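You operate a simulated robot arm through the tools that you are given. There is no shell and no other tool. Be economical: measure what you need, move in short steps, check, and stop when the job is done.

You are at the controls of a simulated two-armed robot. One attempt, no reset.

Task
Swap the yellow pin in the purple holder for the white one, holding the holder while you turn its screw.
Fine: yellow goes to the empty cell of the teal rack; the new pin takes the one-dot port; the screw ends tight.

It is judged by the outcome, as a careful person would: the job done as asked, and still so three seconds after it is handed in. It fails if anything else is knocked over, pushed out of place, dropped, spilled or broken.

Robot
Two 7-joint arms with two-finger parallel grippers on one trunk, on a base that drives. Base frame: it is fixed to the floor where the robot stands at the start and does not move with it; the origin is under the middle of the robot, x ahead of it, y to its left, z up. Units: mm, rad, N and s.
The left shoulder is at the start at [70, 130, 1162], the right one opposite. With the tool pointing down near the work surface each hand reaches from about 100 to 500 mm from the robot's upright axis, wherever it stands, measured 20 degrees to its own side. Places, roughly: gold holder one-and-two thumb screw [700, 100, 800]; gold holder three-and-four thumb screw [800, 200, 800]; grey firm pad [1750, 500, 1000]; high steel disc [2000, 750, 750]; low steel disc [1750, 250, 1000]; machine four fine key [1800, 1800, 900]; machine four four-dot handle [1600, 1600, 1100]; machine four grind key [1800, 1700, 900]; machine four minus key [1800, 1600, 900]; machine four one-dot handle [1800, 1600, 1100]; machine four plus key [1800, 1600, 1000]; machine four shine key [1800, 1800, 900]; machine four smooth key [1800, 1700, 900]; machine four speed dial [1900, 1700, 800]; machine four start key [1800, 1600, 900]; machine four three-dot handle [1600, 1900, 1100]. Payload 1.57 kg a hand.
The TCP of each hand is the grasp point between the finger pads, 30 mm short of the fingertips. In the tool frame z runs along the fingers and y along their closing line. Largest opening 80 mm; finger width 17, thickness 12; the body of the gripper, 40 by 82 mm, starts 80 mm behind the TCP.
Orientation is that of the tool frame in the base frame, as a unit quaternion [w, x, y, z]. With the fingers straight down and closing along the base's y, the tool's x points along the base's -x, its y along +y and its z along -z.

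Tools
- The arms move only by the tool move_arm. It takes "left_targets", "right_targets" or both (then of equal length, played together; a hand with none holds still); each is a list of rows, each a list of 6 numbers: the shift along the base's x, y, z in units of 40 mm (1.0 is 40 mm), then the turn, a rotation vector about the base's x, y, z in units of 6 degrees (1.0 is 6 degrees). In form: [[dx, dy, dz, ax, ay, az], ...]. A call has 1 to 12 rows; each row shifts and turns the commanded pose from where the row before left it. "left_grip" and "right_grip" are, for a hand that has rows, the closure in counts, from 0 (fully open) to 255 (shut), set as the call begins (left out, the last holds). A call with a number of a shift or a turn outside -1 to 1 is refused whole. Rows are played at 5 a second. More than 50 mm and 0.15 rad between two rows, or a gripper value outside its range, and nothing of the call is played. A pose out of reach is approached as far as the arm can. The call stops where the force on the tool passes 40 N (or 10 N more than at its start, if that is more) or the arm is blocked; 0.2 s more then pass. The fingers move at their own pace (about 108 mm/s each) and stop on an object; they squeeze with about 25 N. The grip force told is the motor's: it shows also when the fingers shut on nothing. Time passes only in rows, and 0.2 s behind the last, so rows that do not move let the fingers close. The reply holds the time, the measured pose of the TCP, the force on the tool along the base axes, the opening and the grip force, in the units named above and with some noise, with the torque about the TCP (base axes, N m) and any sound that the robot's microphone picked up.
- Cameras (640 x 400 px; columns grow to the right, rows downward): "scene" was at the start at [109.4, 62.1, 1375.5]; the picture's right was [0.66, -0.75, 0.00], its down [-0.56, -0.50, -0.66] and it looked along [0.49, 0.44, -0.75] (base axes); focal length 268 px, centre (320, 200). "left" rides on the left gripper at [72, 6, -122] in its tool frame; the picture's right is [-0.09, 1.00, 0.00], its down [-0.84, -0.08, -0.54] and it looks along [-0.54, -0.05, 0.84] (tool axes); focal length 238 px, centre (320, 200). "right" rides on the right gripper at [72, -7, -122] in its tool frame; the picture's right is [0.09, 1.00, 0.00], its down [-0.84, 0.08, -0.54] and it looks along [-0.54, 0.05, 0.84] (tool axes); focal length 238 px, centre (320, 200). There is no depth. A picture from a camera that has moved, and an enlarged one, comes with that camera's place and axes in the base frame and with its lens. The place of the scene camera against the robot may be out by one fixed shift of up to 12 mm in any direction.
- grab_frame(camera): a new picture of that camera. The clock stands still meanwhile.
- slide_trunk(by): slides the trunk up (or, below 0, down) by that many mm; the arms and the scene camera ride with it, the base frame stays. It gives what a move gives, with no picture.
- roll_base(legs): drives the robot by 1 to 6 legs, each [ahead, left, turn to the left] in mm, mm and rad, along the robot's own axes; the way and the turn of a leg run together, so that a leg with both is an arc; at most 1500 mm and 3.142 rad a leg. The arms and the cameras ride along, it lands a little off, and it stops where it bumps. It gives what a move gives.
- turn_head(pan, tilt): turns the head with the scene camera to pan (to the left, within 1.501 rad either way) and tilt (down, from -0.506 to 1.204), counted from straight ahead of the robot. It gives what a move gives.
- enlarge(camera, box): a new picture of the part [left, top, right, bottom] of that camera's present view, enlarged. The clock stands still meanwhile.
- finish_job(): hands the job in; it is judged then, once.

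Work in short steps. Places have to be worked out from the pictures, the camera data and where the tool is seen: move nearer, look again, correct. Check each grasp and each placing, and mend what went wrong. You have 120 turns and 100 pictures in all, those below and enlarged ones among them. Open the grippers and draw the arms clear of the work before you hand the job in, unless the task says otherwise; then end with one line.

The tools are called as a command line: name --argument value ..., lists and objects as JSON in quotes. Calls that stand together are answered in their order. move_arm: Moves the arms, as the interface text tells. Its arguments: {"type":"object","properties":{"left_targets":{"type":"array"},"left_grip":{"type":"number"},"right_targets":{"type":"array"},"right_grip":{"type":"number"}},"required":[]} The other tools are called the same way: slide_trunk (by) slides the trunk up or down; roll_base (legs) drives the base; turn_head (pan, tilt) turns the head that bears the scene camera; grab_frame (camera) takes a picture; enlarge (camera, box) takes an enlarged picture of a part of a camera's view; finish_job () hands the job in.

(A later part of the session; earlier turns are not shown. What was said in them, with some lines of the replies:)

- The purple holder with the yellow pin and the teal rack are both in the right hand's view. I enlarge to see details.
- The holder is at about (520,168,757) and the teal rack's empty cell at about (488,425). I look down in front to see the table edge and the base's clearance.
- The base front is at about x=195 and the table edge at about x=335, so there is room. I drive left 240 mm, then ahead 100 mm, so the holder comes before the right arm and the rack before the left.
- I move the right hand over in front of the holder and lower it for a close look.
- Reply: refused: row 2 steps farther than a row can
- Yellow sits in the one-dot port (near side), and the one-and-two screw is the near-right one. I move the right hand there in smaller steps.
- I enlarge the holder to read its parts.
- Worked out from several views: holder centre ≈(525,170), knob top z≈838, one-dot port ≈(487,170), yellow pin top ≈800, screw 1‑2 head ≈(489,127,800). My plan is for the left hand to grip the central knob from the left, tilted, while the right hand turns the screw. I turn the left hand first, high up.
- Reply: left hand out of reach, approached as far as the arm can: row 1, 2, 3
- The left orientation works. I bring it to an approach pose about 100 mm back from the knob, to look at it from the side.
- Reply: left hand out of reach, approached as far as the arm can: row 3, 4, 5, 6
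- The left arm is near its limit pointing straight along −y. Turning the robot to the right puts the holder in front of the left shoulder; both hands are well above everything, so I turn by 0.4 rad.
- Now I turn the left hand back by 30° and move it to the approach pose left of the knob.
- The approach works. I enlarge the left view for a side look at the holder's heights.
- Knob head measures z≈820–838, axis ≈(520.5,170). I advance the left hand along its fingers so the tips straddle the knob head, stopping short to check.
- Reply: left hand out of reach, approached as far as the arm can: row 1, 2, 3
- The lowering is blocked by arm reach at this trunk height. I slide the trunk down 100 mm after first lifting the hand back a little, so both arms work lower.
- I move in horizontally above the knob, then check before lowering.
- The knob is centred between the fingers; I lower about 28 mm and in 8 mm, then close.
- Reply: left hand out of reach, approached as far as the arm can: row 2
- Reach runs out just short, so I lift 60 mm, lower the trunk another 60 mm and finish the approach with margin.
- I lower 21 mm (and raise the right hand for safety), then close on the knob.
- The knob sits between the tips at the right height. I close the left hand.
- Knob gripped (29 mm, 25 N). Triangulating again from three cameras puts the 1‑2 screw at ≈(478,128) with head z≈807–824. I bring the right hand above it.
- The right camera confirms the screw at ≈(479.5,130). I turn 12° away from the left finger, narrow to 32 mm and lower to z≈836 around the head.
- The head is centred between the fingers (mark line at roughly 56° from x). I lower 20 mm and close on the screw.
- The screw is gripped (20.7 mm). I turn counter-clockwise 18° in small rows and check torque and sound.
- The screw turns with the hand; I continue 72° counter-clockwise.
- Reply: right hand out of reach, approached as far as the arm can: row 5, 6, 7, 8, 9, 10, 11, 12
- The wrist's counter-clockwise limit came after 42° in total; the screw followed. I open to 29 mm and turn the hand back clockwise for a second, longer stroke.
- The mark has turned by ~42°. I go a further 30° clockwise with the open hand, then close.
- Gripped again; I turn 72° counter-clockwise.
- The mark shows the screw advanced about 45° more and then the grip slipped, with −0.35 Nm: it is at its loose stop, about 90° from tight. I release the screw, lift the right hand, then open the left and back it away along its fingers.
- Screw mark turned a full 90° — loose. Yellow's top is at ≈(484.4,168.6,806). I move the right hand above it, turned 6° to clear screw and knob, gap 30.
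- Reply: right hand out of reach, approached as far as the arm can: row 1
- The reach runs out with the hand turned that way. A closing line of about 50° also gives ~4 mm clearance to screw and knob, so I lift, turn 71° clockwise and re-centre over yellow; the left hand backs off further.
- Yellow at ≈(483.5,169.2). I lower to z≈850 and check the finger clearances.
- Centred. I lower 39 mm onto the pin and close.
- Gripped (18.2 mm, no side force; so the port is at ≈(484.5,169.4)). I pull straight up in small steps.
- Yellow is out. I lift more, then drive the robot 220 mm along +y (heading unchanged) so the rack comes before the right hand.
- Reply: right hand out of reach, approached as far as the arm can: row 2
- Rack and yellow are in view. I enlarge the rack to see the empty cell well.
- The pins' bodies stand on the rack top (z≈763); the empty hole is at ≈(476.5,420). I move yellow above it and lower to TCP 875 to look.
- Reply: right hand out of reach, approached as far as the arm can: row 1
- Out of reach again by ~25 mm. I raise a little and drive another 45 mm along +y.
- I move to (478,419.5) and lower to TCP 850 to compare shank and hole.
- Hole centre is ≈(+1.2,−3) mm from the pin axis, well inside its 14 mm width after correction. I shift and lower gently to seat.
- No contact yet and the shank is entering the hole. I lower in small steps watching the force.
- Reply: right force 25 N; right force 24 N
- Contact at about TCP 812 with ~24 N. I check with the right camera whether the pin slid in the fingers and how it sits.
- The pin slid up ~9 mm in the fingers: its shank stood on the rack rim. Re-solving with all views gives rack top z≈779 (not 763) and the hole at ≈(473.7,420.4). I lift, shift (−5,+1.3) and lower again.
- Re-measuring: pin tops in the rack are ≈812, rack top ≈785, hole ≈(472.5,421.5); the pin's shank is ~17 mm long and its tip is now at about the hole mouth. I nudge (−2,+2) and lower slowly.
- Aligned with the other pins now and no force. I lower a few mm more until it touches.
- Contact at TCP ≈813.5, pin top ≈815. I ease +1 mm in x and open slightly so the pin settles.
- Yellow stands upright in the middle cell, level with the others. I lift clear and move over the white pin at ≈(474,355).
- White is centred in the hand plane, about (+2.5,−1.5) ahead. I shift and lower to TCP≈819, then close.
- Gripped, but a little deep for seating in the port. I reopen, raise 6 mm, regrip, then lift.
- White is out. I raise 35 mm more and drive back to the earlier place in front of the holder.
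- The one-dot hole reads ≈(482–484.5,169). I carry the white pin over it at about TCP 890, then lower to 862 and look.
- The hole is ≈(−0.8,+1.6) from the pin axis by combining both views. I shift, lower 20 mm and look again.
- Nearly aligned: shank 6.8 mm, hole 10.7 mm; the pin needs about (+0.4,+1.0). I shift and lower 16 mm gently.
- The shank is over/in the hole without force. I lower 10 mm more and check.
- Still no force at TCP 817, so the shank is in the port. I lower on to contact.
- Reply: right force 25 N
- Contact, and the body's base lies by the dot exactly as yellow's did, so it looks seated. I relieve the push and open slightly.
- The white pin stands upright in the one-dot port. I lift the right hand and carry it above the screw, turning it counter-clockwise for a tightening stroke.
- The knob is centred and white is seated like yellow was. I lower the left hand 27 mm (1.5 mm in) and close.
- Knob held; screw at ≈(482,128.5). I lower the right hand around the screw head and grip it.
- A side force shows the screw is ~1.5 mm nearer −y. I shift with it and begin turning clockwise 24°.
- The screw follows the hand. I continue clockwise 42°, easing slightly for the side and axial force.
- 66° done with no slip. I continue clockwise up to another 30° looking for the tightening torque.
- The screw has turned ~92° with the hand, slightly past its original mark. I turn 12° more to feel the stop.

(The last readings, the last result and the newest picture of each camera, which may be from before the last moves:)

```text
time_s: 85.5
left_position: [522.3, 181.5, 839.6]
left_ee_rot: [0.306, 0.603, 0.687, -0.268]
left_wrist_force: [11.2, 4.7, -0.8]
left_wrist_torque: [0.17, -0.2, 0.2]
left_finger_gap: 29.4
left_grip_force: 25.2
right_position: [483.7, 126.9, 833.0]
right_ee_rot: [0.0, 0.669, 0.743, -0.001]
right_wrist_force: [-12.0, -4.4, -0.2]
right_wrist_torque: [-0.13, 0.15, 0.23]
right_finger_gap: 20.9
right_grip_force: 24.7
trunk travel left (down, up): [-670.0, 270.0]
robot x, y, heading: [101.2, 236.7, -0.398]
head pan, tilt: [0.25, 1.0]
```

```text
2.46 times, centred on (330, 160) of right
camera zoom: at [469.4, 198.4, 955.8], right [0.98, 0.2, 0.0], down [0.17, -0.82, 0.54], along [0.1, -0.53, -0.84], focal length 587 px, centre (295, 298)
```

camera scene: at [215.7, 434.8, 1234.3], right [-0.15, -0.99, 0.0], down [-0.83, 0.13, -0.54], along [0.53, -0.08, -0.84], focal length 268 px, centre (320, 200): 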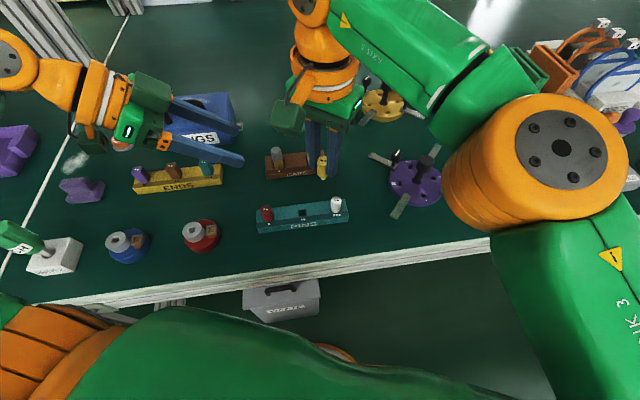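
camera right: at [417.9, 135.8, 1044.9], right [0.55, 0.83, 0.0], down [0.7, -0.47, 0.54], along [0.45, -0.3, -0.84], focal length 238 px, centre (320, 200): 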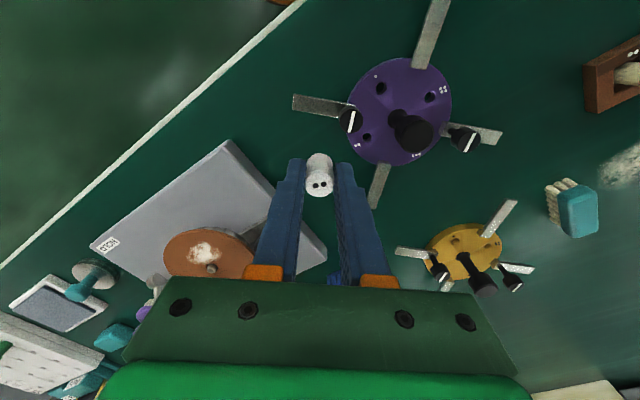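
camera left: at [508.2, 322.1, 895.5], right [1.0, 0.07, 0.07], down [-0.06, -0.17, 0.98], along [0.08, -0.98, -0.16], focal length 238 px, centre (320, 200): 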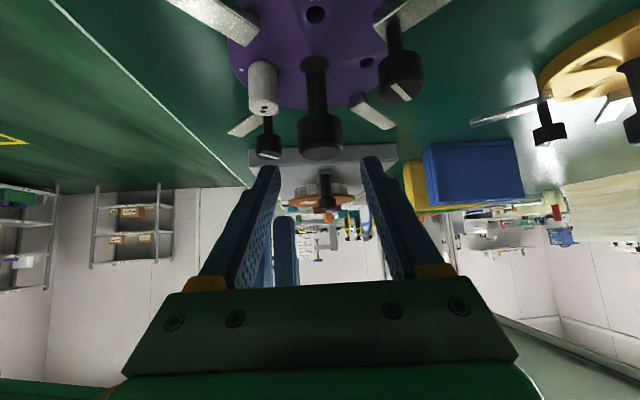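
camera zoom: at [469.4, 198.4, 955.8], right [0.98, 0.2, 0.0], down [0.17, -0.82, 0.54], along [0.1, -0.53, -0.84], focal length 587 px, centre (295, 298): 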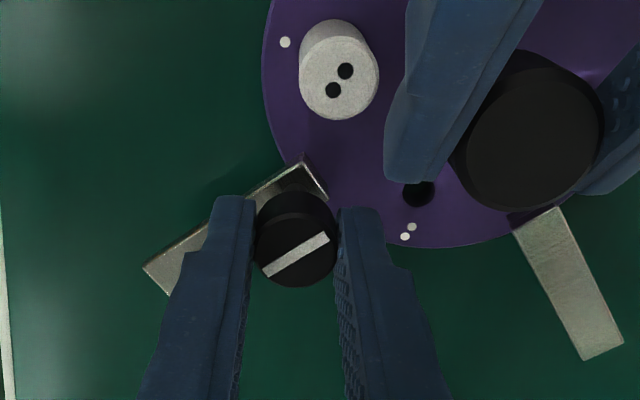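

The mark slipped back in the hand by ~11° while the screw stayed: it is hard against its tight stop. I release the screw and lift the right hand.

move_arm --right_targets '[[0, 0, 0, 0, 0, 0], [0, 0, 0, 0, 0, 0], [0, 0, 0.6, 0, 0, 0], [0, -0.2, 0.8, 0, 0, 1], [0, -0.2, 0.5, 0, 0, 1], [0, -0.2, 0, 0, 0, 1], [0, -0.3, 0, 0, 0, 1], [-0.3, -0.5, 0, 0, 0, 1], [-0.5, -0.5, 0, 0, 0, 1]]' --right_grip 155

move_arm --left_targets '[[0, 0, 0, 0, 0, 0], [0, 0, 0, 0, 0, 0], [-0.04, 0.6, 0.55, 0, 0, 0], [-0.06, 0.7, 0.65, 0, 0, 0], [-0.04, 0.7, 0.7, 0, 0, 0], [0, 0.7, 0.5, 0, 0, 0]]' --left_grip 80

grab_frame --camera "scene"

enlarge --camera "scene" --box '[260, 140, 400, 240]'

```text
time_s: 87.5
left_position: [521.2, 181.5, 838.7]
left_ee_rot: [0.304, 0.604, 0.687, -0.267]
left_wrist_force: [-1.2, -0.4, 1.6]
left_wrist_torque: [-0.21, 0.06, -0.02]
left_finger_gap: 29.2
left_grip_force: 25.0
right_position: [450.5, 51.0, 910.8]
right_ee_rot: [0.0, 0.405, 0.914, 0.001]
right_wrist_force: [-0.8, -1.2, 1.3]
right_wrist_torque: [0.0, -0.03, 0.01]
right_finger_gap: 31.3
right_grip_force: 0.0
trunk travel left (down, up): [-670.0, 270.0]
robot x, y, heading: [101.7, 242.4, -0.394]
head pan, tilt: [0.25, 1.0]
```

```text
time_s: 88.9
left_position: [513.2, 290.3, 934.9]
left_ee_rot: [0.305, 0.603, 0.686, -0.268]
left_wrist_force: [0.1, 0.0, -0.7]
left_wrist_torque: [-0.02, 0.0, -0.01]
left_finger_gap: 54.8
left_grip_force: 0.1
right_position: [451.5, 52.5, 910.4]
right_ee_rot: [0.0, 0.407, 0.914, 0.0]
right_wrist_force: [-0.1, 0.4, 0.3]
right_wrist_torque: [0.0, -0.01, -0.01]
right_finger_gap: 31.4
right_grip_force: 0.0
trunk travel left (down, up): [-670.0, 270.0]
robot x, y, heading: [100.3, 240.1, -0.389]
head pan, tilt: [0.25, 1.0]
```

```text
12 pictures are left
camera scene: at [217.5, 218.5, 1234.3], right [-0.15, -0.99, 0.0], down [-0.83, 0.12, -0.54], along [0.53, -0.08, -0.84], focal length 268 px, centre (320, 200)
```

scene: 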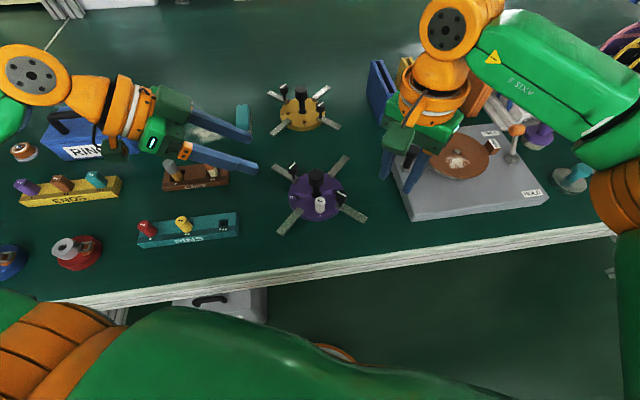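

```text
4.00 times, centred on (330, 190) of scene
camera zoom: at [217.5, 218.5, 1234.3], right [-0.15, -0.99, 0.0], down [-0.83, 0.12, -0.54], along [0.53, -0.08, -0.84], focal length 1070 px, centre (280, 240)
```

zoom: 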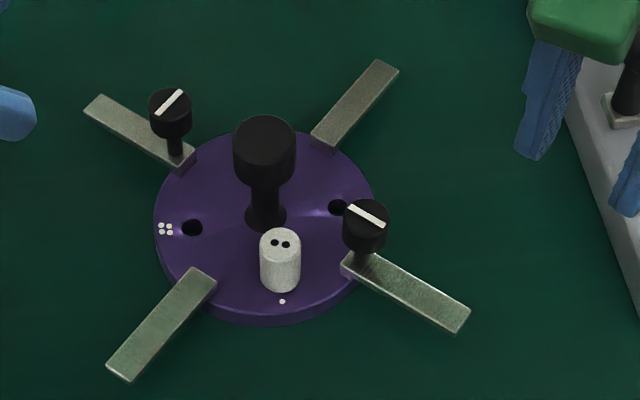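

The screw mark is back at its tight orientation and white stands in the one-dot port. I open both hands, draw them further clear, and check the rack once more.

move_arm --left_targets '[[0, 0.4, 0.6, 0, 0, 0], [0, 0.4, 0.6, 0, 0, 0], [0, 0, 0, 0, 0, 0]]' --right_targets '[[-0.4, -0.1, 0.3, 0, 0, 0], [-0.4, -0.1, 0.3, 0, 0, 0], [0, 0, 0, 0, 0, 0]]' --left_grip 0 --right_grip 0

enlarge --camera "scene" --box '[120, 190, 260, 270]'

enlarge --camera "scene" --box '[280, 150, 380, 230]'

```text
time_s: 89.7
left_position: [514.7, 322.4, 983.4]
left_ee_rot: [0.305, 0.603, 0.687, -0.267]
left_wrist_force: [0.0, 0.5, -0.5]
left_wrist_torque: [0.01, -0.01, -0.03]
left_finger_gap: 80.1
left_grip_force: 0.0
right_position: [418.3, 43.1, 935.8]
right_ee_rot: [0.0, 0.406, 0.914, 0.0]
right_wrist_force: [1.0, 0.5, 0.1]
right_wrist_torque: [0.0, 0.01, -0.02]
right_finger_gap: 80.3
right_grip_force: 0.0
trunk travel left (down, up): [-670.0, 270.0]
robot x, y, heading: [103.2, 239.5, -0.394]
head pan, tilt: [0.25, 1.0]
```

```text
4.57 times, centred on (190, 230) of scene
camera zoom: at [218.2, 217.5, 1234.2], right [-0.15, -0.99, 0.0], down [-0.83, 0.12, -0.54], along [0.53, -0.08, -0.84], focal length 1223 px, centre (914, 63)
```

zoom: 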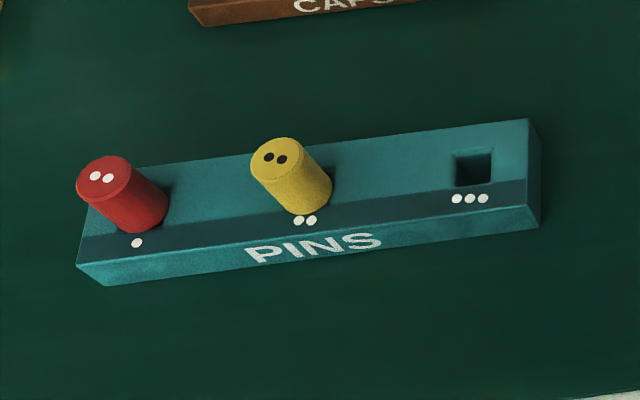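

```text
5.00 times, centred on (330, 190) of scene
camera zoom: at [218.2, 217.5, 1234.2], right [-0.15, -0.99, 0.0], down [-0.83, 0.12, -0.54], along [0.53, -0.08, -0.84], focal length 1338 px, centre (270, 250)
```

zoom: 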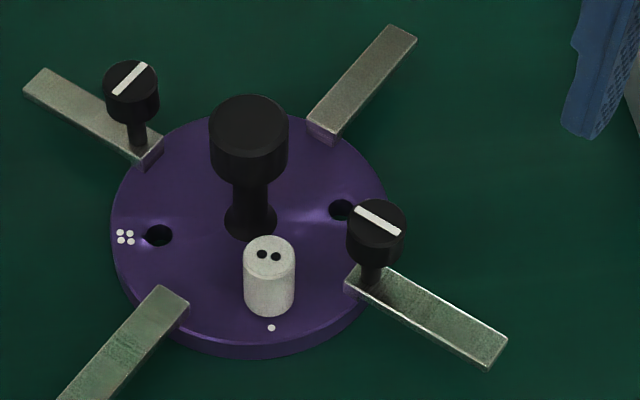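

Both pins stand seated and upright, the screw is tight, and both hands are open and clear. I hand the job in.

finish_job

```text
The job is handed in.
```

The swap is handed in: yellow is in the rack's formerly empty middle cell, white is in the holder's one-dot port, the screw is turned back to its tight stop, and both hands are open and clear.
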